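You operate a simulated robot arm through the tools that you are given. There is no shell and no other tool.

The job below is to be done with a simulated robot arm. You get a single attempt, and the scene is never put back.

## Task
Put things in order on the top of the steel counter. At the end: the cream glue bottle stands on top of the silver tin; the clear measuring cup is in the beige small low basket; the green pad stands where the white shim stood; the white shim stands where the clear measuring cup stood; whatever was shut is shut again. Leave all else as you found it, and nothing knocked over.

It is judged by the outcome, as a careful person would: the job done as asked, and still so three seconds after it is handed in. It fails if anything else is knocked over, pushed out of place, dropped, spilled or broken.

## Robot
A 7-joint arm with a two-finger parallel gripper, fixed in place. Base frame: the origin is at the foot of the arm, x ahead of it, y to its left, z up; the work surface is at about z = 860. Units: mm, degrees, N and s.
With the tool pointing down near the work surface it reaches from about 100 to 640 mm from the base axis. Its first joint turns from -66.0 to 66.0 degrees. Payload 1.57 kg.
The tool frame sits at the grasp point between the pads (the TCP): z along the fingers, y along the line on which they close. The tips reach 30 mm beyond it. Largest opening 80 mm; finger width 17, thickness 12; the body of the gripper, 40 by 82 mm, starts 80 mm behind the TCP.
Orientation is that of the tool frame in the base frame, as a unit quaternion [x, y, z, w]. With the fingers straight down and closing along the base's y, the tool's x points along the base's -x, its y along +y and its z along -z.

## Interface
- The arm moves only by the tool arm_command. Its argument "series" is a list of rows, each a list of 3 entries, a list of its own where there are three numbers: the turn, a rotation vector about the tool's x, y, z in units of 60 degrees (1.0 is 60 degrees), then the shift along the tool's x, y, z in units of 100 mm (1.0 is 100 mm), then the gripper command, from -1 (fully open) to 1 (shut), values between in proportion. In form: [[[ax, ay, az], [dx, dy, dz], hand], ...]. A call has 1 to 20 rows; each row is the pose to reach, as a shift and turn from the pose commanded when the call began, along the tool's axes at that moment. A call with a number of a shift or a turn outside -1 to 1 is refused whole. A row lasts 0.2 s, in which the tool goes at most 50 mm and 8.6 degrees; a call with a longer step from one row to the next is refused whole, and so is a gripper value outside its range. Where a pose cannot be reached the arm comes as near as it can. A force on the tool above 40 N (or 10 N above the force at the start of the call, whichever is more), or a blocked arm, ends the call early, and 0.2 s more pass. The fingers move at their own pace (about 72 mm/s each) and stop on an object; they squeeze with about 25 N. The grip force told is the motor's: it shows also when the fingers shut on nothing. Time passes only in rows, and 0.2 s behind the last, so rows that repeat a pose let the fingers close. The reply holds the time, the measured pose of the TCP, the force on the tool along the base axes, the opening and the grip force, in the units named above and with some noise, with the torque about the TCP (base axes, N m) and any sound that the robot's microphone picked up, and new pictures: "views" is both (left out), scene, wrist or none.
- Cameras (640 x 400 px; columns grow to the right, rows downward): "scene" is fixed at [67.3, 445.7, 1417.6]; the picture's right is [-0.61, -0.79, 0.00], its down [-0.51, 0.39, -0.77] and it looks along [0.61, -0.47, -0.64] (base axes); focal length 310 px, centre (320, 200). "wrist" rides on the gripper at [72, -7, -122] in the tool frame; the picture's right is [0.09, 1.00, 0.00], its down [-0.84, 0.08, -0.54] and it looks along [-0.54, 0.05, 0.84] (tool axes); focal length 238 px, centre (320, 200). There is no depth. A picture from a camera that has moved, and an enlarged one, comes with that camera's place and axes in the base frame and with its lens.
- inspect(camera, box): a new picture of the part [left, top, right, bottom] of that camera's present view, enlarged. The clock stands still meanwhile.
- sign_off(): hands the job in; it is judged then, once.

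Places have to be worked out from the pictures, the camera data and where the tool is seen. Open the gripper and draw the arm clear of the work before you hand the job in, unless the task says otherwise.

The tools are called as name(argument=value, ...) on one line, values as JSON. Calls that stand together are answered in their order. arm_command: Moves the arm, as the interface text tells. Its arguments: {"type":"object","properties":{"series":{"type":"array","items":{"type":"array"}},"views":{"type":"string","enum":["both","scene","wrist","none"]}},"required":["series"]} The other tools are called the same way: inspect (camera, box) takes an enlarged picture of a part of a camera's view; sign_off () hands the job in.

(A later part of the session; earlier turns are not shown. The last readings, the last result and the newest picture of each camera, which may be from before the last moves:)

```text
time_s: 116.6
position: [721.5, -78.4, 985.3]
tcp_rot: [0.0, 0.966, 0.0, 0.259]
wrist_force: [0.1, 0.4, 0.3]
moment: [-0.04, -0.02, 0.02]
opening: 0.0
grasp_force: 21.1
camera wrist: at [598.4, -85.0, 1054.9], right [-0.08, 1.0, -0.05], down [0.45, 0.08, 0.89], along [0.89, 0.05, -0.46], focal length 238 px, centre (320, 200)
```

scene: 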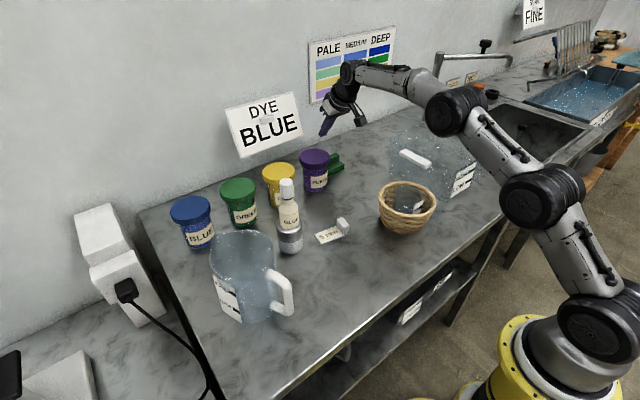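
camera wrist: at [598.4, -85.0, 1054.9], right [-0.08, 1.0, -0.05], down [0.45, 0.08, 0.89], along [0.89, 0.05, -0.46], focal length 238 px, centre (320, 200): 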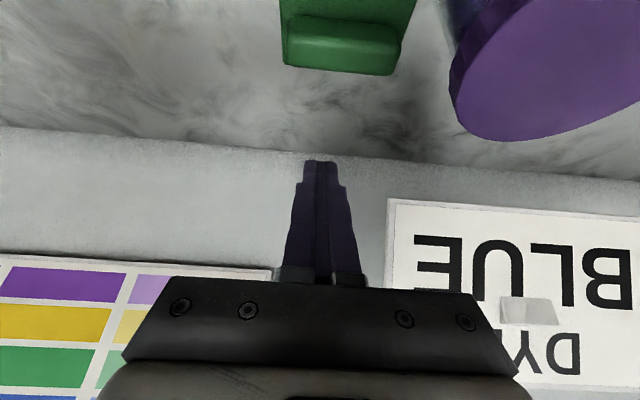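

The arm reaches (721,-78,985) with the tilt. I now descend vertically behind the pad, to put the tip's lower corner at z ≈ 868, about 14 mm beyond the pad's far edge.

arm_command(series=[[[0, 0, 0], [0.1, 0.04, 0.16], 1], [[0, 0, 0], [0.2, 0.04, 0.33], 1], [[0, 0, 0], [0.3, 0.04, 0.5], 1], [[0, 0, 0], [0.37, 0.04, 0.62], 1], [[0, 0, 0], [0.41, 0.04, 0.69], 1], [[0, 0, 0], [0.41, 0.04, 0.69], 1]], views="both")

inspect(camera="scene", box=[300, 90, 400, 200])

```text
time_s: 118.0
position: [719.4, -73.5, 904.9]
tcp_rot: [-0.001, 0.966, 0.0, 0.259]
wrist_force: [-0.5, -0.3, 0.2]
moment: [0.02, 0.01, 0.0]
opening: 0.0
grasp_force: 21.5
camera wrist: at [595.7, -80.8, 974.8], right [-0.08, 1.0, -0.05], down [0.45, 0.08, 0.89], along [0.89, 0.05, -0.46], focal length 238 px, centre (320, 200)
```

scene: 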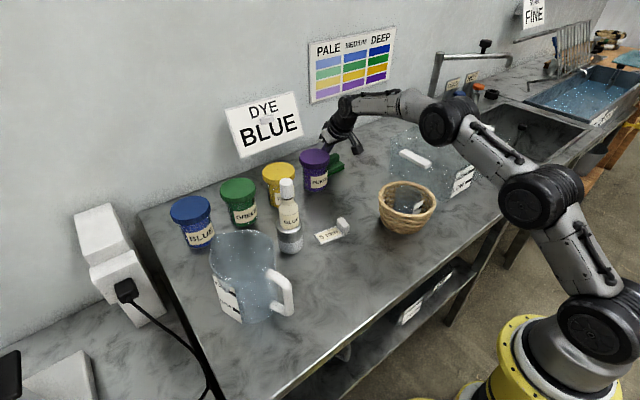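
wrist: 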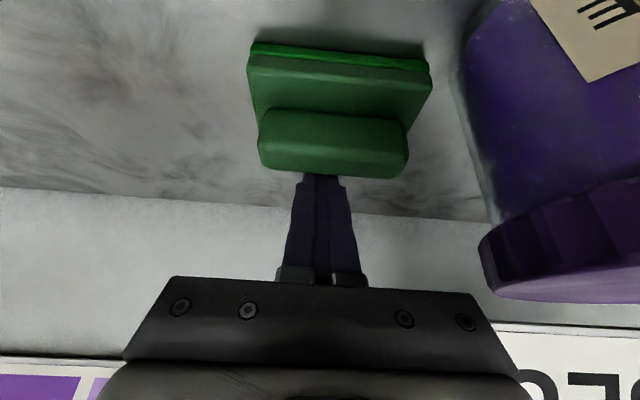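

```text
3.64 times, centred on (350, 145) of scene
camera zoom: at [67.3, 445.7, 1417.6], right [-0.61, -0.79, 0.0], down [-0.51, 0.39, -0.77], along [0.61, -0.47, -0.64], focal length 1128 px, centre (211, 400)
```

zoom: 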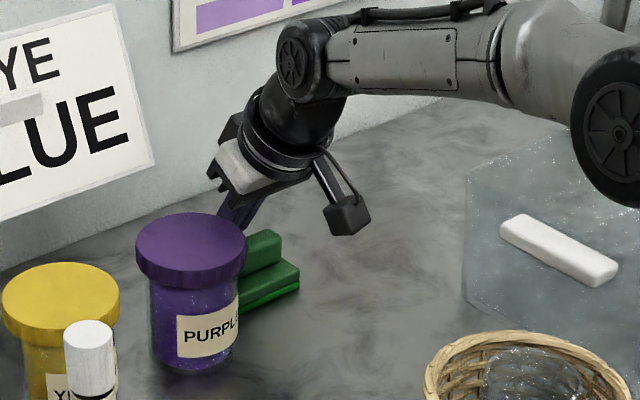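

The tips are hidden behind the pad as intended and nothing is touched. I lower another 6 mm and begin pulling slowly toward the robot (12 mm first).

arm_command(series=[[[0, 0, 0], [0.015, 0, 0.026], 1], [[0, 0, 0], [0.03, 0, 0.052], 1], [[0, 0, 0], [0.03, 0, 0.052], 1], [[0, 0, 0], [0.065, 0, 0.032], 1], [[0, 0, 0], [0.1, 0, 0.012], 1], [[0, 0, 0], [0.134, 0, -0.008], 1], [[0, 0, 0], [0.134, 0, -0.008], 1]], views="both")

inspect(camera="wrist", box=[220, 20, 480, 220])

```text
time_s: 119.6
position: [706.6, -71.5, 899.6]
tcp_rot: [0.0, 0.966, 0.0, 0.258]
wrist_force: [-0.5, -1.2, 0.1]
moment: [0.07, 0.04, 0.08]
opening: 0.0
grasp_force: 21.4
camera wrist: at [583.3, -79.4, 969.4], right [-0.08, 1.0, -0.05], down [0.45, 0.08, 0.89], along [0.89, 0.05, -0.46], focal length 238 px, centre (320, 200)
```

scene: 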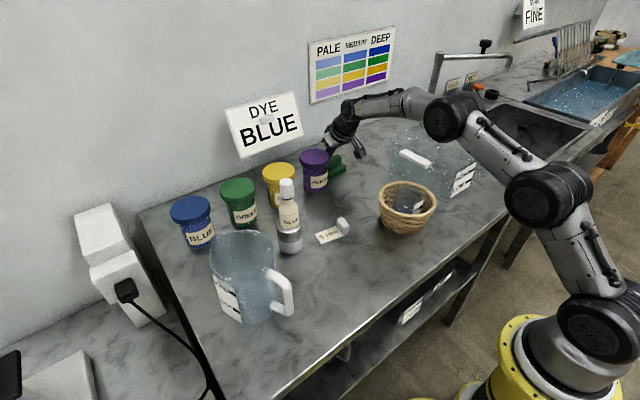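
wrist: 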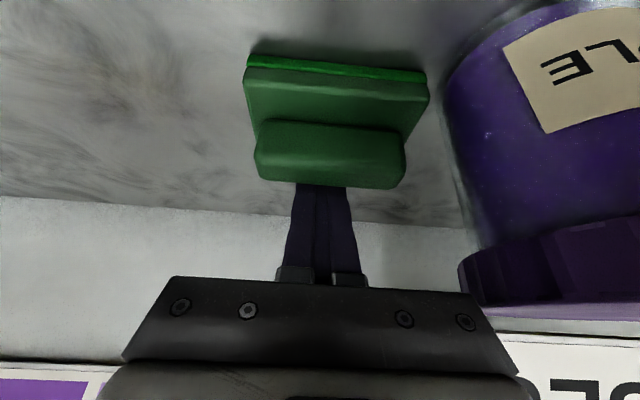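

```text
2.00 times, centred on (350, 120) of wrist
camera zoom: at [583.3, -79.4, 969.4], right [-0.08, 1.0, -0.05], down [0.45, 0.08, 0.89], along [0.89, 0.05, -0.46], focal length 477 px, centre (260, 360)
```

zoom: 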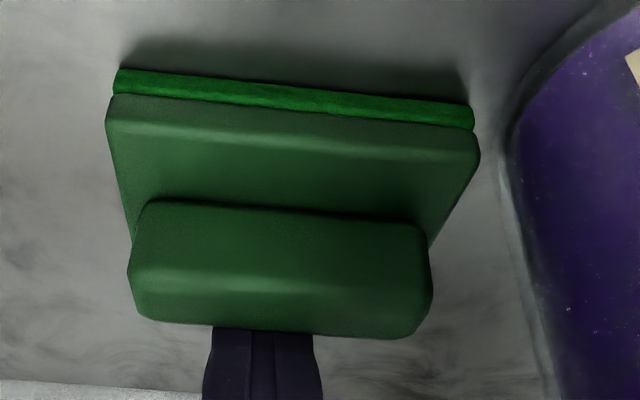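

The pad has followed by ~8 mm without turning. The gripper's corner is close to the purple lid, so I sidestep 8 mm toward -y first and then continue drawing the pad straight back about 64 mm.

arm_command(series=[[[0, 0, 0], [0, -0.03, 0], 1], [[0, 0, 0], [0, -0.06, 0], 1], [[0, 0, 0], [0, -0.08, 0], 1], [[0, 0, 0], [0.035, -0.08, -0.02], 1], [[0, 0, 0], [0.087, -0.08, -0.05], 1], [[0, 0, 0], [0.139, -0.08, -0.08], 1], [[0, 0, 0], [0.139, -0.08, -0.08], 1]], views="both")

inspect(camera="scene", box=[260, 130, 460, 300])

```text
time_s: 121.2
position: [690.6, -81.0, 899.3]
tcp_rot: [0.0, 0.966, 0.0, 0.259]
wrist_force: [0.5, 0.5, 0.1]
moment: [0.01, 0.01, -0.01]
opening: 0.0
grasp_force: 21.7
camera wrist: at [567.7, -88.3, 968.7], right [-0.08, 1.0, -0.05], down [0.45, 0.08, 0.89], along [0.89, 0.05, -0.46], focal length 238 px, centre (320, 200)
```

scene: 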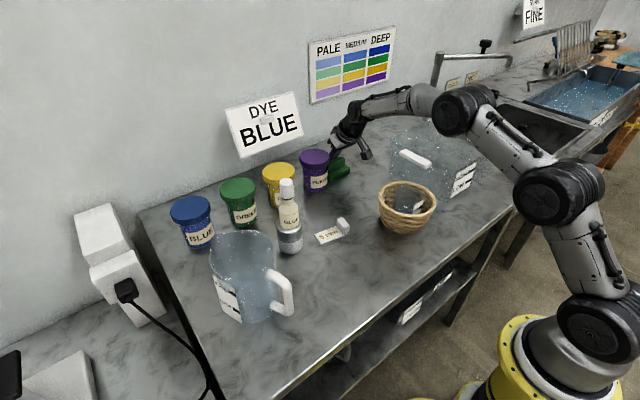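
wrist: 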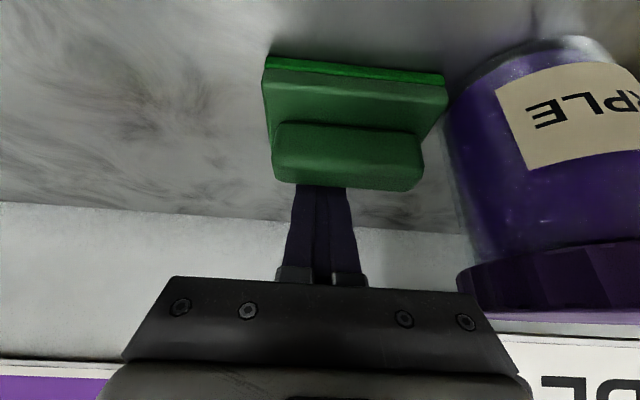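

```text
2.35 times, centred on (360, 215) of scene
camera zoom: at [67.3, 445.7, 1417.6], right [-0.61, -0.79, 0.0], down [-0.51, 0.39, -0.77], along [0.61, -0.47, -0.64], focal length 730 px, centre (226, 165)
```

zoom: 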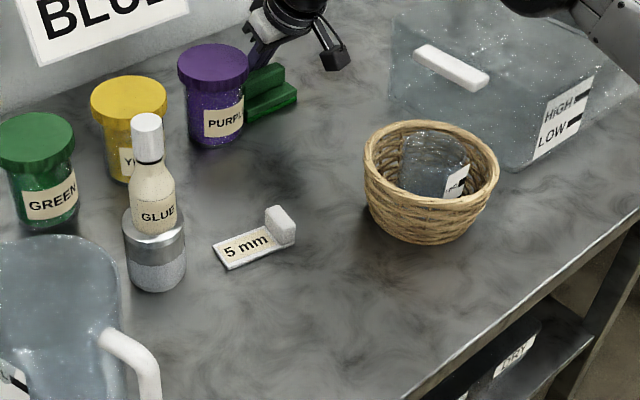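

inspect(camera="wrist", box=[380, 30, 520, 140])

```text
3.64 times, centred on (450, 85) of wrist
camera zoom: at [567.7, -88.3, 968.7], right [-0.08, 1.0, -0.05], down [0.45, 0.08, 0.89], along [0.89, 0.05, -0.46], focal length 867 px, centre (-153, 618)
```

zoom: 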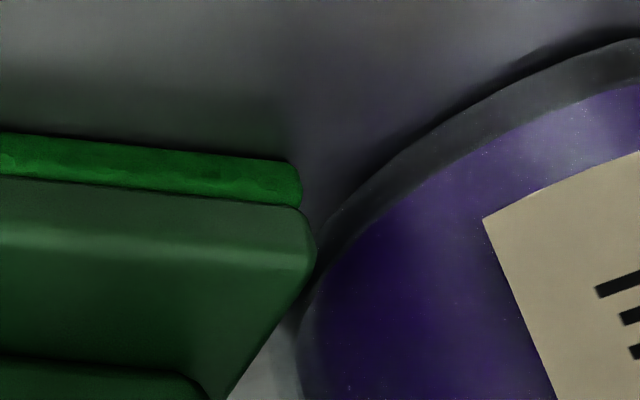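

The gap to the jar at the counter is still about 8 mm. I keep pulling straight back in small steps, drifting slightly away from the jar.

arm_command(series=[[[0, 0, 0], [0.043, -0.005, -0.025], 1], [[0, 0, 0], [0.1, -0.01, -0.058], 1], [[0, 0, 0], [0.16, -0.015, -0.092], 1], [[0, 0, 0], [0.22, -0.02, -0.127], 1], [[0, 0, 0], [0.28, -0.025, -0.162], 1], [[0, 0, 0], [0.34, -0.03, -0.196], 1], [[0, 0, 0], [0.34, -0.03, -0.196], 1]], views="both")

inspect(camera="scene", box=[260, 130, 460, 300])

```text
time_s: 122.8
position: [651.1, -84.5, 899.3]
tcp_rot: [-0.001, 0.966, 0.0, 0.259]
wrist_force: [1.1, 0.8, 0.1]
moment: [-0.03, 0.01, 0.01]
opening: 0.0
grasp_force: 21.3
camera wrist: at [528.2, -91.8, 969.4], right [-0.08, 1.0, -0.05], down [0.45, 0.08, 0.89], along [0.89, 0.05, -0.46], focal length 238 px, centre (320, 200)
```

scene: 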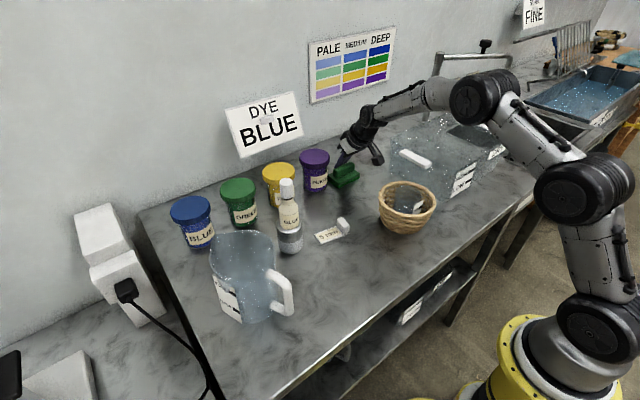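
wrist: 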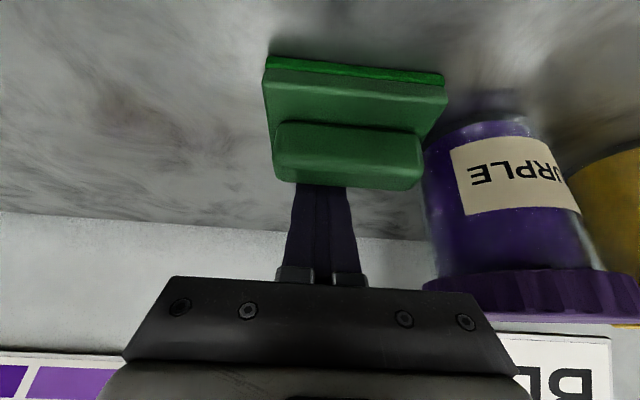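

```text
2.35 times, centred on (360, 215) of scene
camera zoom: at [67.3, 445.7, 1417.6], right [-0.61, -0.79, 0.0], down [-0.51, 0.39, -0.77], along [0.61, -0.47, -0.64], focal length 730 px, centre (226, 165)
```

zoom: 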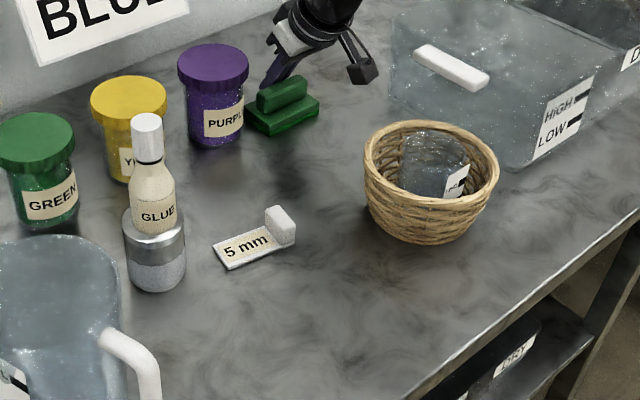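

The pad follows squarely and the jar hasn't moved. I draw it another 28 mm.

arm_command(series=[[[0, 0, 0], [0.05, 0, -0.029], 1], [[0, 0, 0], [0.11, 0, -0.064], 1], [[0, 0, 0], [0.17, 0, -0.098], 1], [[0, 0, 0], [0.242, 0, -0.14], 1], [[0, 0, 0], [0.242, 0, -0.14], 1]], views="both")

inspect(camera="wrist", box=[230, 30, 480, 220])

```text
time_s: 124.0
position: [624.8, -83.6, 899.1]
tcp_rot: [0.0, 0.966, 0.0, 0.259]
wrist_force: [1.6, -0.5, 0.4]
moment: [0.04, -0.03, 0.0]
opening: 0.2
grasp_force: 21.0
camera wrist: at [501.2, -90.6, 969.3], right [-0.08, 1.0, -0.05], down [0.45, 0.08, 0.89], along [0.89, 0.05, -0.46], focal length 238 px, centre (320, 200)
```

scene: 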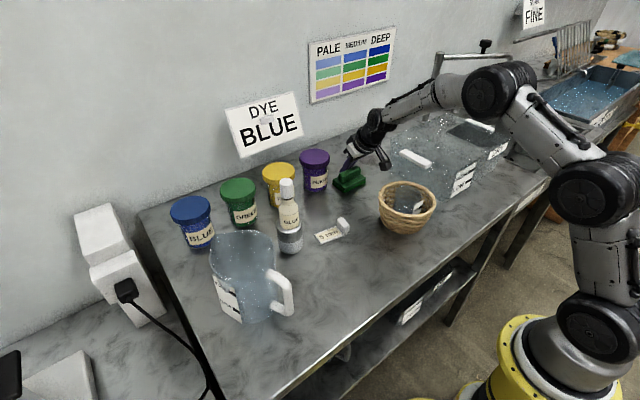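
wrist: 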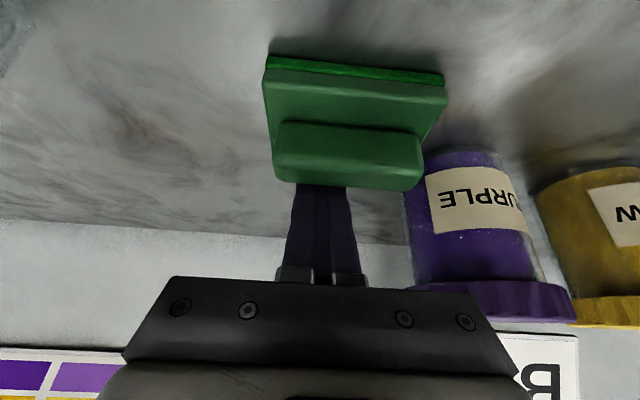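

```text
2.11 times, centred on (355, 125) of wrist
camera zoom: at [501.2, -90.6, 969.3], right [-0.08, 1.0, -0.05], down [0.45, 0.08, 0.89], along [0.89, 0.05, -0.46], focal length 502 px, centre (246, 358)
```

zoom: 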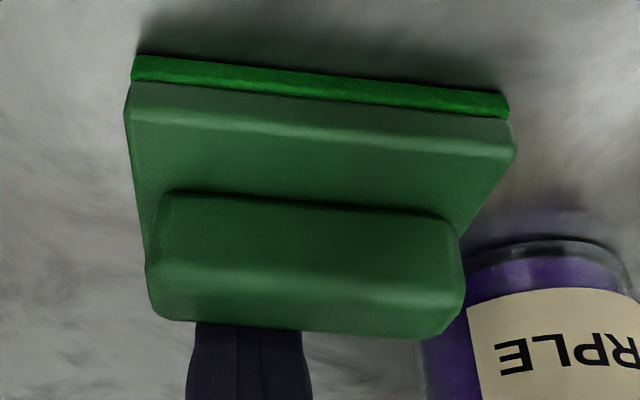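

The pad is now at about (600,-72), clear of the jar. I back off a few mm, rise straight up 100 mm, and then un-tilt.

arm_command(series=[[[0, 0, 0], [-0.04, 0, 0.023], 1], [[0, 0, 0], [-0.069, 0, 0.04], 1], [[0, 0, 0], [-0.169, 0, -0.133], 1], [[0, 0, 0], [-0.319, 0, -0.393], 1], [[0, 0, 0], [-0.469, 0, -0.653], 1], [[0, 0, 0], [-0.569, 0, -0.826], 1], [[0, 0, 0], [-0.569, 0, -0.826], 1]], views="none")

arm_command(series=[[[0, 0.125, 0], [0.12, 0, -0.07], 0.5], [[0, 0.25, 0], [0.24, 0, -0.14], -0.3], [[0, 0.375, 0], [0.36, 0, -0.2], -1], [[0, 0.5, 0], [0.48, 0, -0.28], -1], [[0, 0.5, 0], [0.48, 0, -0.28], -1]], views="both")

inspect(camera="wrist", box=[220, 80, 420, 240])

```text
time_s: 125.6
position: [631.4, -84.2, 998.4]
tcp_rot: [0.0, 0.966, 0.0, 0.26]
wrist_force: [0.4, 1.1, 0.2]
moment: [-0.01, 0.05, -0.02]
opening: 0.0
grasp_force: 21.5
```

```text
time_s: 126.8
position: [577.4, -82.7, 1000.0]
tcp_rot: [0.0, 1.0, 0.0, 0.0]
wrist_force: [-0.5, 0.8, -0.4]
moment: [0.03, -0.02, 0.01]
opening: 79.9
grasp_force: 0.1
camera wrist: at [505.2, -90.4, 1122.1], right [-0.09, 1.0, 0.0], down [0.84, 0.08, 0.54], along [0.54, 0.05, -0.84], focal length 238 px, centre (320, 200)
```

scene: 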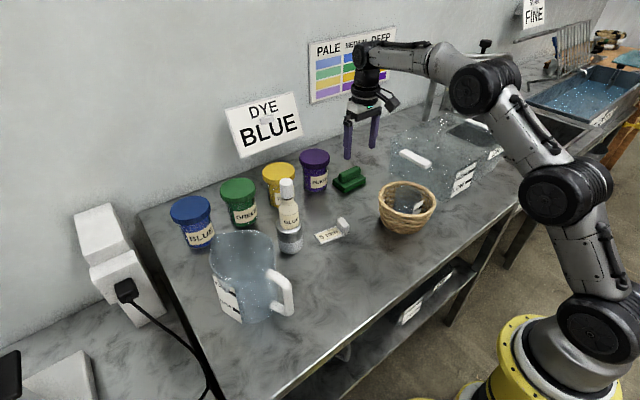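
wrist: 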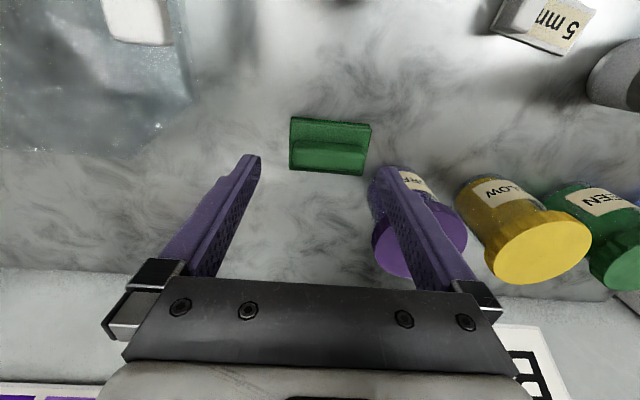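

```text
2.50 times, centred on (320, 160) of wrist
camera zoom: at [505.2, -90.4, 1122.1], right [-0.09, 1.0, 0.0], down [0.84, 0.08, 0.54], along [0.54, 0.05, -0.84], focal length 596 px, centre (320, 300)
```

zoom: 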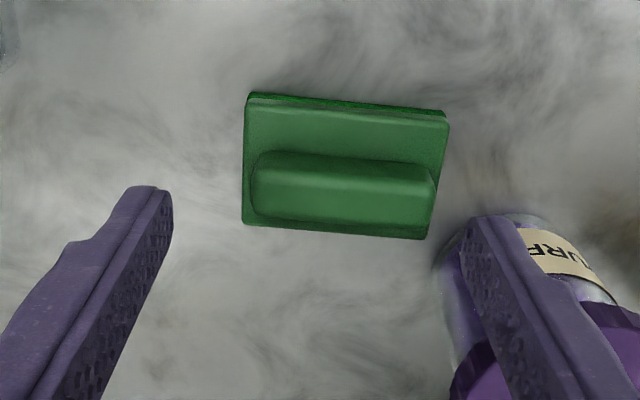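

The pad sits squarely at centre ≈ (597,-73) with its handle ≈ (599,-72.5). I'll grip the handle across its 21 mm thickness, so I turn the hand -90° about its axis (camera swings to the free -y side), in free air.

arm_command(series=[[[0, 0, -0.125], [0, 0, -0.1], -0.5], [[0, 0, -0.25], [0, 0, -0.2], -0.5], [[0, 0, -0.375], [0, 0, -0.2], -0.5], [[0, 0, -0.5], [0, 0, -0.2], -0.5], [[0, 0, -0.625], [0, 0, -0.2], -0.5], [[0, 0, -0.75], [0, 0, -0.2], -0.5], [[0, 0, -0.875], [0, 0, -0.2], -0.5], [[0, 0, -1.0], [0, 0, -0.2], -0.5], [[0, 0, -1.0], [0, 0, -0.2], -0.5]], views="none")

arm_command(series=[[[0, 0, -0.125], [0, 0, 0], -0.5], [[0, 0, -0.25], [0, 0, 0], -0.5], [[0, 0, -0.375], [0, 0, 0], -0.5], [[0, 0, -0.5], [0, 0, 0], -0.5], [[0, 0, -0.5], [0, 0, 0], -0.5]], views="both")

```text
time_s: 128.8
position: [575.4, -84.8, 1020.2]
tcp_rot: [-0.501, 0.865, 0.0, 0.0]
wrist_force: [0.1, 0.1, -0.7]
moment: [0.01, 0.01, 0.04]
opening: 60.0
grasp_force: 0.1
```

```text
time_s: 130.0
position: [577.2, -84.2, 1020.7]
tcp_rot: [0.708, -0.706, -0.001, 0.0]
wrist_force: [0.3, -0.8, -0.9]
moment: [-0.01, 0.01, -0.01]
opening: 60.3
grasp_force: 0.1
camera wrist: at [583.1, -156.0, 1141.8], right [-1.0, -0.09, 0.0], down [-0.08, 0.84, 0.54], along [-0.05, 0.54, -0.84], focal length 238 px, centre (320, 200)
```

scene: 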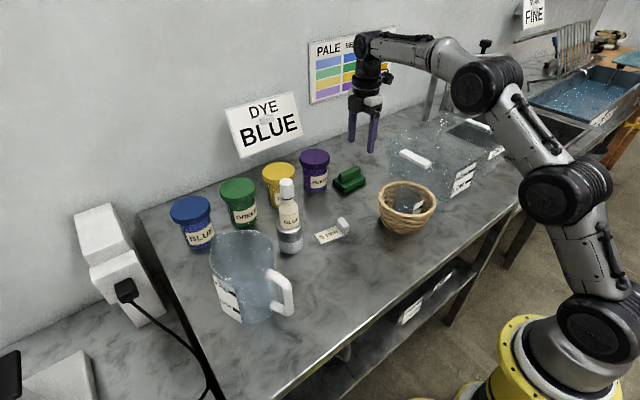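
wrist: 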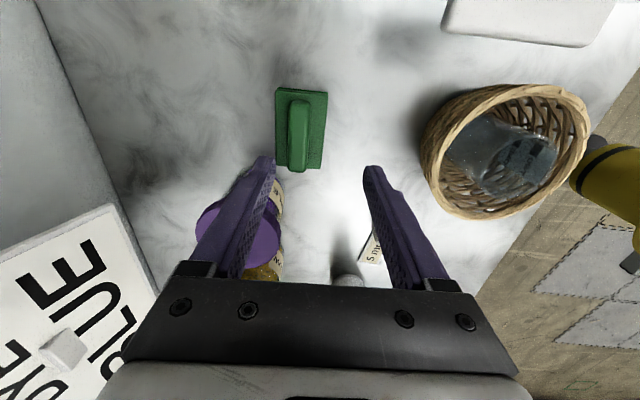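

inspect(camera="wrist", box=[230, 60, 390, 200])

```text
2.86 times, centred on (310, 130) of wrist
camera zoom: at [583.1, -156.0, 1141.8], right [-1.0, -0.09, 0.0], down [-0.08, 0.84, 0.54], along [-0.05, 0.54, -0.84], focal length 681 px, centre (349, 400)
```

zoom: 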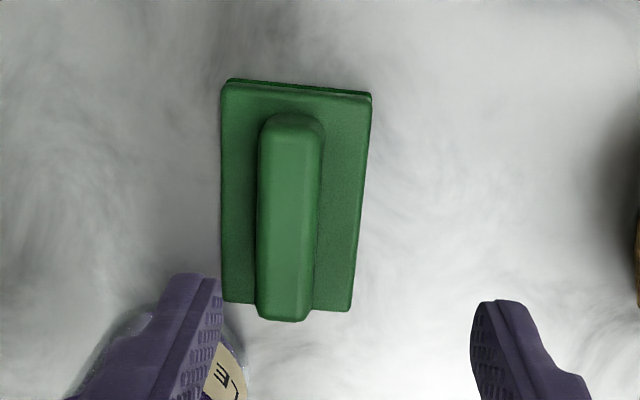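

The handle's centre in this view is 23 mm in tool -y and 11 mm in tool -x from the TCP, i.e. base ≈ (600,-73). I move over it and descend partway, then check.

arm_command(series=[[[0, 0, 0], [-0.06, -0.12, 0], -0.5], [[0, 0, 0], [-0.113, -0.23, 0], -0.5], [[0, 0, 0], [-0.113, -0.23, 0.25], -0.5], [[0, 0, 0], [-0.113, -0.23, 0.5], -0.5], [[0, 0, 0], [-0.113, -0.23, 0.65], -0.5], [[0, 0, 0], [-0.113, -0.23, 0.65], -0.5]], views="both")

inspect(camera="wrist", box=[230, 80, 410, 240])

```text
time_s: 131.4
position: [598.4, -72.7, 954.2]
tcp_rot: [-0.707, 0.707, -0.001, 0.0]
wrist_force: [0.3, 0.0, -1.0]
moment: [0.01, 0.02, -0.01]
opening: 60.1
grasp_force: 0.1
camera wrist: at [605.2, -144.3, 1076.0], right [-1.0, -0.09, 0.0], down [-0.08, 0.84, 0.54], along [-0.05, 0.54, -0.84], focal length 238 px, centre (320, 200)
```

scene: 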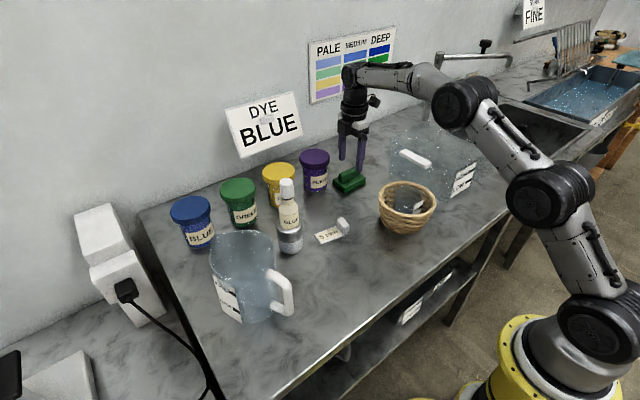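
wrist: 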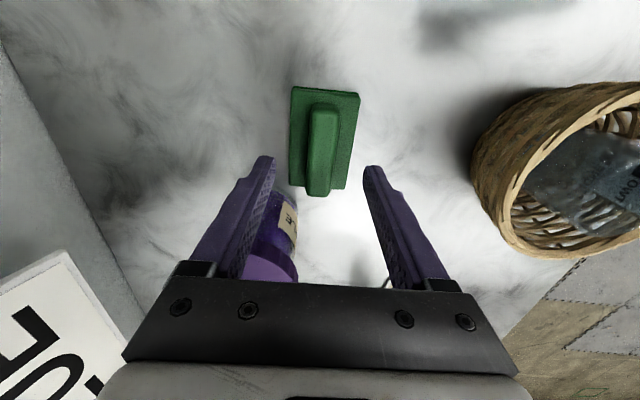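

```text
2.50 times, centred on (320, 160) of wrist
camera zoom: at [605.2, -144.3, 1076.0], right [-1.0, -0.09, 0.0], down [-0.08, 0.84, 0.54], along [-0.05, 0.54, -0.84], focal length 596 px, centre (320, 300)
```

zoom: 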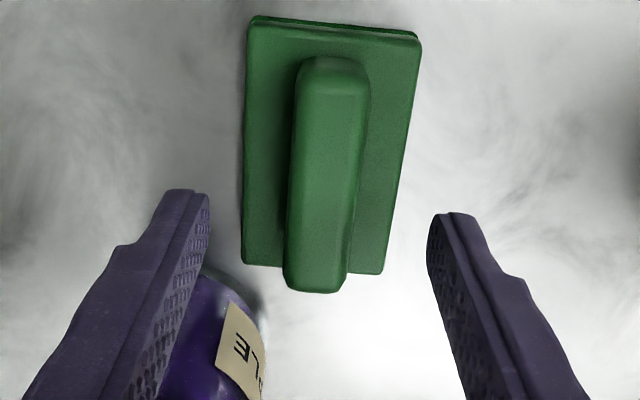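

The handle is centred and aligned between the fingers. I descend to TCP z ≈ 913 (tips just above the plate) and close on it.

arm_command(series=[[[0, 0, 0], [0, 0, 0.12], -0.5], [[0, 0, 0], [0, 0, 0.24], -0.5], [[0, 0, 0], [0, 0, 0.34], -0.5], [[0, 0, 0], [0, 0, 0.39], -0.5], [[0, 0, 0], [0, 0, 0.415], -0.5], [[0, 0, 0], [0, 0, 0.415], -0.5]], views="wrist")

inspect(camera="scene", box=[310, 110, 410, 210])

```text
time_s: 132.8
position: [599.2, -71.6, 914.7]
tcp_rot: [-0.706, 0.708, 0.0, -0.001]
wrist_force: [0.1, 0.4, -0.3]
moment: [0.02, 0.0, -0.01]
opening: 59.8
grasp_force: 0.0
camera wrist: at [606.0, -144.6, 1035.5], right [-1.0, -0.09, 0.0], down [-0.08, 0.84, 0.54], along [-0.05, 0.54, -0.84], focal length 238 px, centre (320, 200)
```

wrist: 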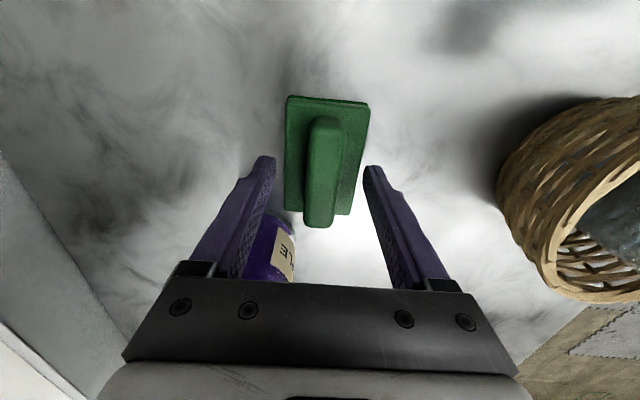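

```text
4.00 times, centred on (360, 160) of scene
camera zoom: at [67.3, 445.7, 1417.6], right [-0.61, -0.79, 0.0], down [-0.51, 0.39, -0.77], along [0.61, -0.47, -0.64], focal length 1241 px, centre (160, 360)
```

zoom: 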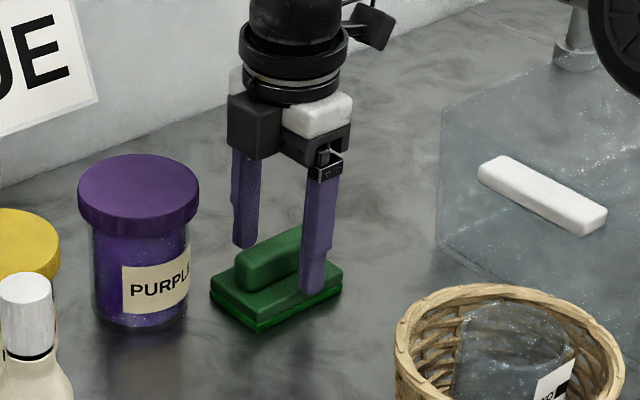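

Fingers straddle the handle. I go 2 mm lower and close.

arm_command(series=[[[0, 0, 0], [0, 0, 0.02], -0.5], [[0, 0, 0], [0, 0, 0.02], 0], [[0, 0, 0], [0, 0, 0.02], 0.4], [[0, 0, 0], [0, 0, 0.02], 1], [[0, 0, 0], [0, 0, 0.02], 1], [[0, 0, 0], [0, 0, 0.02], 1]], views="wrist")

inspect(camera="scene", box=[310, 110, 410, 210])

```text
time_s: 134.2
position: [598.4, -71.4, 911.2]
tcp_rot: [-0.707, 0.707, 0.0, 0.0]
wrist_force: [-0.6, -0.1, 0.7]
moment: [-0.01, 0.03, 0.0]
opening: 21.1
grasp_force: 24.8
camera wrist: at [605.8, -144.4, 1033.6], right [-1.0, -0.09, 0.0], down [-0.08, 0.84, 0.54], along [-0.05, 0.54, -0.84], focal length 238 px, centre (320, 200)
```

wrist: 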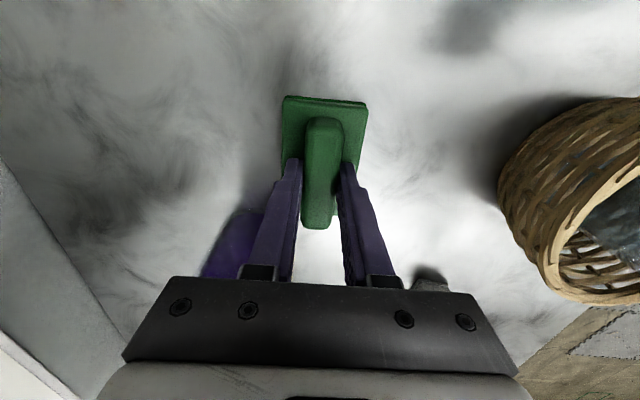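

```text
4.00 times, centred on (360, 160) of scene
camera zoom: at [67.3, 445.7, 1417.6], right [-0.61, -0.79, 0.0], down [-0.51, 0.39, -0.77], along [0.61, -0.47, -0.64], focal length 1241 px, centre (160, 360)
```

zoom: 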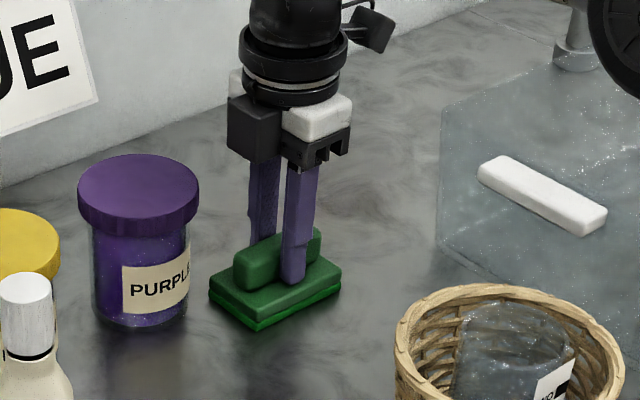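

Handle gripped (21.1 mm). I lift slowly 20 mm and check it stays level.

arm_command(series=[[[0, 0, 0], [0, 0, -0.03], 1], [[0, 0, 0], [0, 0, -0.08], 1], [[0, 0, 0], [0, 0, -0.14], 1], [[0, 0, 0], [0, 0, -0.2], 1], [[0, 0, 0], [0, 0, -0.2], 1]], views="wrist")

inspect(camera="scene", box=[310, 110, 410, 210])

```text
time_s: 135.4
position: [599.3, -71.3, 932.6]
tcp_rot: [-0.707, 0.708, 0.001, 0.0]
wrist_force: [0.4, -0.1, -0.4]
moment: [-0.02, 0.02, -0.03]
opening: 21.3
grasp_force: 24.8
camera wrist: at [605.2, -144.2, 1053.9], right [-1.0, -0.09, 0.0], down [-0.08, 0.84, 0.54], along [-0.05, 0.54, -0.84], focal length 238 px, centre (320, 200)
```

wrist: 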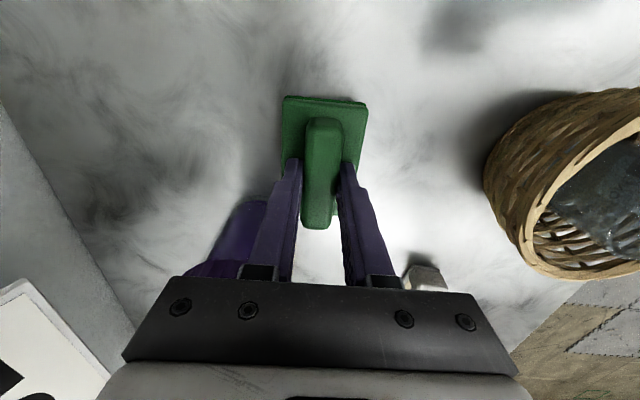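

```text
4.00 times, centred on (360, 160) of scene
camera zoom: at [67.3, 445.7, 1417.6], right [-0.61, -0.79, 0.0], down [-0.51, 0.39, -0.77], along [0.61, -0.47, -0.64], focal length 1241 px, centre (160, 360)
```

zoom: 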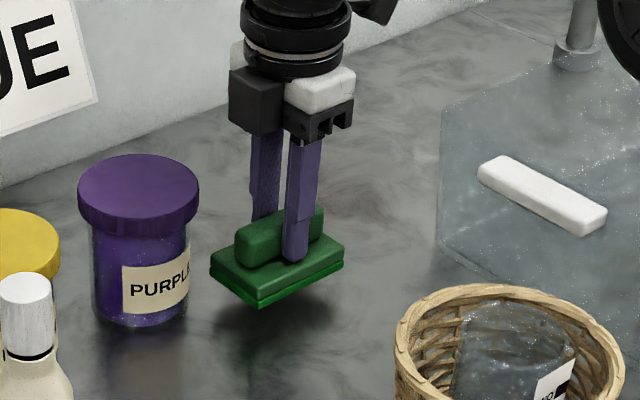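

Level and firm. I lift another 80 mm and begin the traverse toward the shim's old place.

arm_command(series=[[[0, 0, 0], [0, 0, -0.1], 1], [[0, 0, 0], [0, 0, -0.22], 1], [[0, 0, 0], [0, 0, -0.36], 1], [[0, 0, 0], [0, 0, -0.5], 1], [[0, 0, 0], [0, 0, -0.64], 1], [[0, 0, 0], [0, 0, -0.75], 1], [[0, 0, 0], [0, 0, -0.8], 1], [[0, 0, 0], [-0.12, 0.13, -0.8], 1], [[0, 0, 0], [-0.3, 0.33, -0.8], 1], [[0, 0, 0], [-0.5, 0.55, -0.8], 1], [[0, 0, 0], [-0.68, 0.75, -0.8], 1], [[0, 0, 0], [-0.77, 0.858, -0.8], 1], [[0, 0, 0], [-0.77, 0.858, -0.8], 1]], views="both")

```text
time_s: 138.2
position: [514.7, 5.0, 1012.5]
tcp_rot: [-0.707, 0.707, 0.0, 0.0]
wrist_force: [1.2, 0.4, -1.5]
moment: [-0.02, 0.01, 0.03]
opening: 21.3
grasp_force: 25.4
camera wrist: at [520.8, -67.3, 1134.6], right [-1.0, -0.09, 0.0], down [-0.08, 0.84, 0.54], along [-0.05, 0.54, -0.84], focal length 238 px, centre (320, 200)
```

scene: 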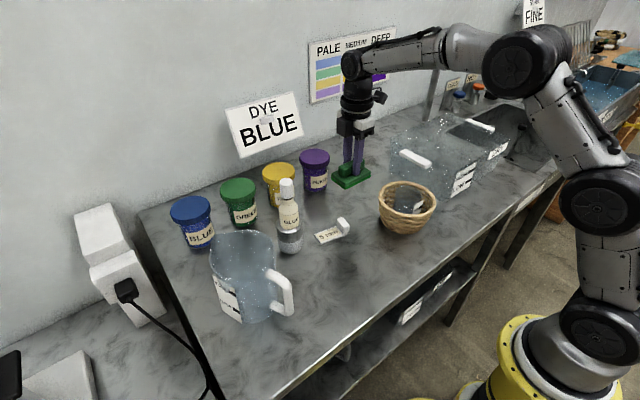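
wrist: 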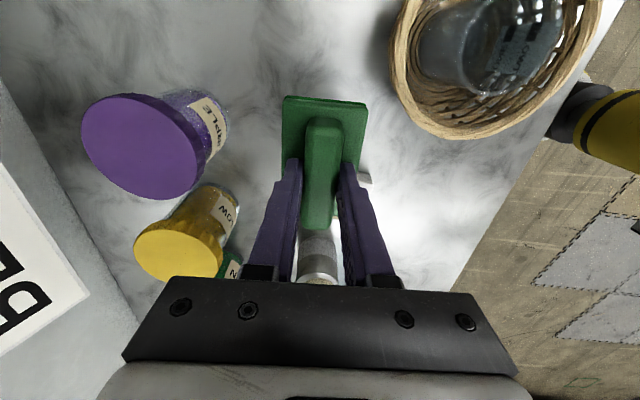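

Pad still firmly held. I continue the traverse with a check at the end of each leg.

arm_command(series=[[[0, 0, 0], [-0.12, 0.13, 0], 1], [[0, 0, 0], [-0.3, 0.33, 0], 1], [[0, 0, 0], [-0.5, 0.55, 0], 1], [[0, 0, 0], [-0.68, 0.75, 0], 1], [[0, 0, 0], [-0.77, 0.858, 0], 1], [[0, 0, 0], [-0.77, 0.858, 0], 1]], views="none")

arm_command(series=[[[0, 0, 0], [-0.12, 0.13, 0], 1], [[0, 0, 0], [-0.3, 0.33, 0], 1], [[0, 0, 0], [-0.5, 0.55, 0], 1], [[0, 0, 0], [-0.68, 0.75, 0], 1], [[0, 0, 0], [-0.77, 0.858, 0], 1], [[0, 0, 0], [-0.77, 0.858, 0], 1]], views="both")

```text
time_s: 139.6
position: [430.1, 82.1, 1012.4]
tcp_rot: [-0.707, 0.707, 0.0, -0.001]
wrist_force: [1.0, 0.3, -0.3]
moment: [0.03, 0.01, 0.05]
opening: 21.3
grasp_force: 24.9
```

```text
time_s: 141.0
position: [342.7, 159.9, 1012.1]
tcp_rot: [-0.707, 0.707, 0.001, -0.001]
wrist_force: [-0.5, -0.5, -1.6]
moment: [0.02, -0.02, -0.03]
opening: 21.2
grasp_force: 25.3
camera wrist: at [349.5, 87.5, 1134.1], right [-1.0, -0.09, 0.0], down [-0.08, 0.84, 0.54], along [-0.05, 0.54, -0.84], focal length 238 px, centre (320, 200)
```

scene: 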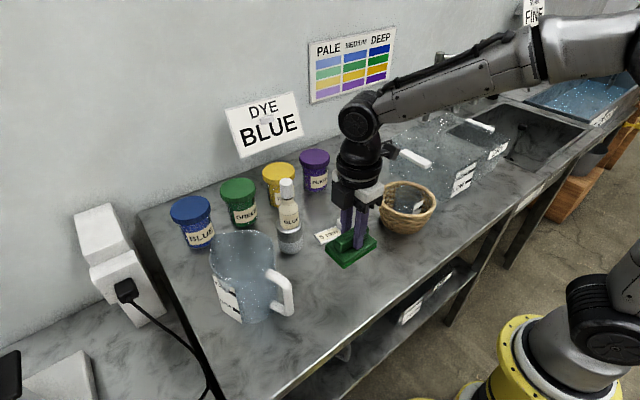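
wrist: 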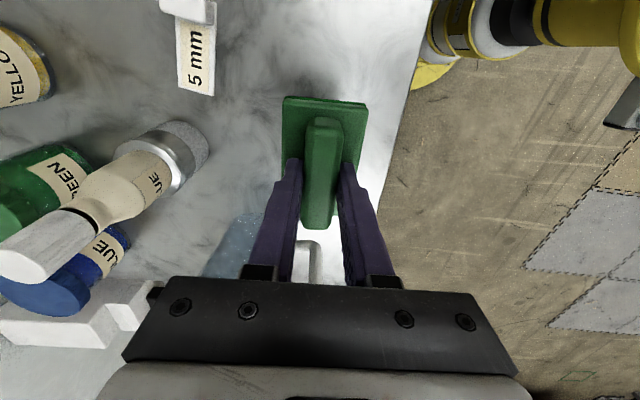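

Over the target now. I trim 1 mm and lower to about 10 mm above the counter.

arm_command(series=[[[0, 0, 0], [0.005, 0.01, 0.1], 1], [[0, 0, 0], [0.005, 0.01, 0.25], 1], [[0, 0, 0], [0.005, 0.01, 0.4], 1], [[0, 0, 0], [0.005, 0.01, 0.55], 1], [[0, 0, 0], [0.005, 0.01, 0.7], 1], [[0, 0, 0], [0.005, 0.01, 0.82], 1], [[0, 0, 0], [0.005, 0.01, 0.9], 1], [[0, 0, 0], [0.005, 0.01, 0.9], 1]], views="both")

inspect(camera="scene", box=[280, 190, 420, 310])

```text
time_s: 142.8
position: [340.6, 158.2, 922.2]
tcp_rot: [0.707, -0.707, 0.0, 0.0]
wrist_force: [-1.2, 0.8, -1.0]
moment: [0.02, -0.02, 0.0]
opening: 21.1
grasp_force: 25.7
camera wrist: at [347.9, 85.8, 1043.4], right [-1.0, -0.09, 0.0], down [-0.08, 0.84, 0.54], along [-0.05, 0.54, -0.84], focal length 238 px, centre (320, 200)
```

scene: 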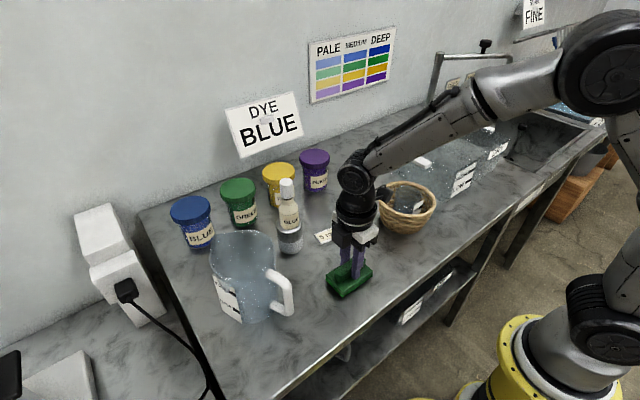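
wrist: 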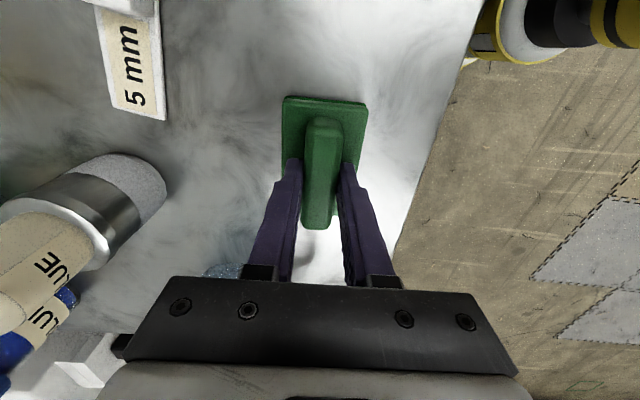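

```text
3.33 times, centred on (350, 250) of scene
camera zoom: at [67.3, 445.7, 1417.6], right [-0.61, -0.79, 0.0], down [-0.51, 0.39, -0.77], along [0.61, -0.47, -0.64], focal length 1034 px, centre (220, 33)
```

zoom: 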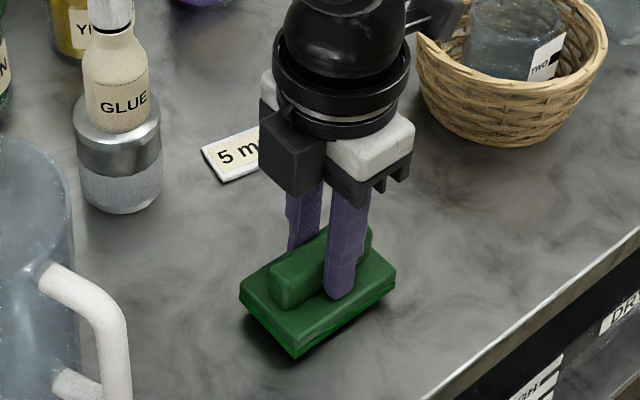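

Position matches the shim's old centre in the picture. I lower the final millimetres.

arm_command(series=[[[0, 0, 0], [0, 0, 0.03], 1], [[0, 0, 0], [0, 0, 0.06], 1], [[0, 0, 0], [0, 0, 0.08], 1], [[0, 0, 0], [0, 0, 0.09], 1], [[0, 0, 0], [0, 0, 0.09], 1]], views="none")

arm_command(series=[[[0, 0, 0], [0, 0, 0.008], 1], [[0, 0, 0], [0, 0, 0.008], 1]], views="none")

```text
time_s: 144.0
position: [340.7, 157.5, 912.8]
tcp_rot: [-0.707, 0.707, 0.0, 0.0]
wrist_force: [-0.4, 0.6, -0.2]
moment: [0.03, -0.03, 0.0]
opening: 21.2
grasp_force: 24.9
```

```text
time_s: 144.6
position: [340.1, 158.7, 912.5]
tcp_rot: [0.707, -0.707, 0.001, 0.0]
wrist_force: [-0.5, -0.4, -1.1]
moment: [0.01, 0.01, -0.01]
opening: 21.4
grasp_force: 25.3
```

arm_command(series=[[[0, 0, 0], [0, 0, 0.008], 1], [[0, 0, 0], [0, 0, 0.015], 1], [[0, 0, 0], [0, 0, 0.015], 1]], views="none")

```text
time_s: 145.4
position: [340.7, 158.2, 910.8]
tcp_rot: [0.707, -0.707, 0.0, 0.0]
wrist_force: [-5.1, -2.8, 12.9]
moment: [-0.25, 0.22, -0.06]
opening: 21.0
grasp_force: 24.9
```

The pad is on the counter (13 N). I ease off 1.5 mm, open moderately (fingers stay above the plate), and rise.

arm_command(series=[[[0, 0, 0], [0, 0, -0.008], 1], [[0, 0, 0], [0, 0, -0.015], 1], [[0, 0, 0], [0, 0, -0.015], 0.3], [[0, 0, 0], [0, 0, -0.015], -0.1], [[0, 0, 0], [0, 0, -0.015], -0.1], [[0, 0, 0], [0, 0, -0.1], -0.1], [[0, 0, 0], [0, 0, -0.3], -0.1], [[0, 0, 0], [0, 0, -0.6], -0.1], [[0, 0, 0], [0, 0, -1.0], -0.1], [[0, 0, 0], [0, 0, -1.0], -0.1]], views="both")

inspect(camera="scene", box=[260, 130, 460, 300])

inspect(camera="wrist", box=[220, 50, 420, 210])

```text
time_s: 147.6
position: [339.7, 158.3, 1011.3]
tcp_rot: [0.707, -0.707, 0.0, 0.0]
wrist_force: [0.6, 0.4, -0.1]
moment: [0.0, -0.03, 0.02]
opening: 44.0
grasp_force: 0.1
camera wrist: at [346.3, 86.7, 1133.8], right [-1.0, -0.09, 0.0], down [-0.08, 0.84, 0.54], along [-0.05, 0.54, -0.84], focal length 238 px, centre (320, 200)
```

scene: 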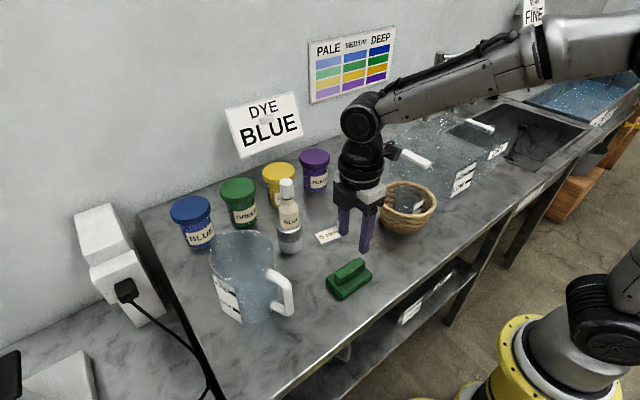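
wrist: 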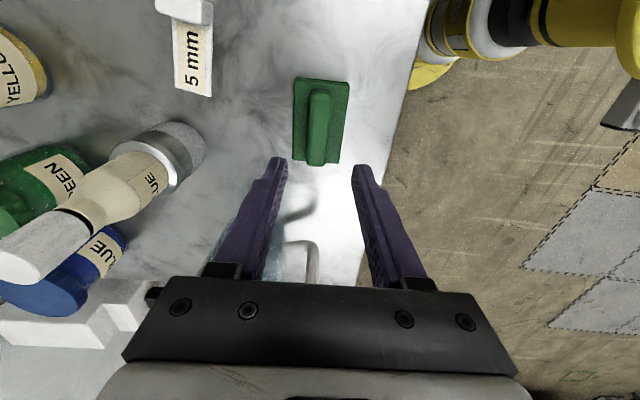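

```text
2.35 times, centred on (360, 215) of scene
camera zoom: at [67.3, 445.7, 1417.6], right [-0.61, -0.79, 0.0], down [-0.51, 0.39, -0.77], along [0.61, -0.47, -0.64], focal length 730 px, centre (226, 165)
```

zoom: 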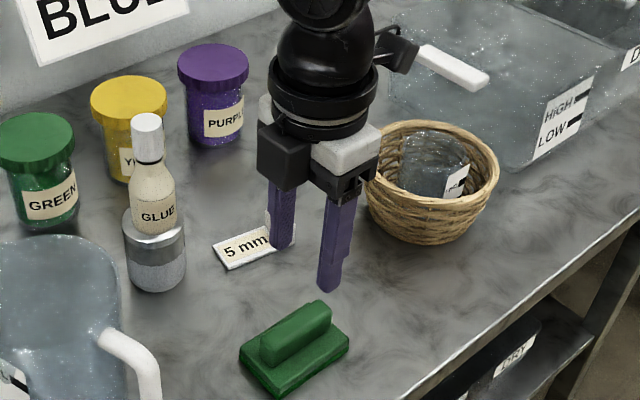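

```text
2.50 times, centred on (320, 130) of wrist
camera zoom: at [346.3, 86.7, 1133.8], right [-1.0, -0.09, 0.0], down [-0.08, 0.84, 0.54], along [-0.05, 0.54, -0.84], focal length 596 px, centre (320, 375)
```

zoom: 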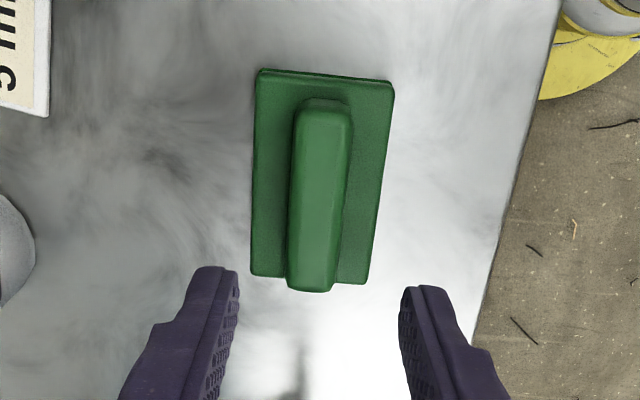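

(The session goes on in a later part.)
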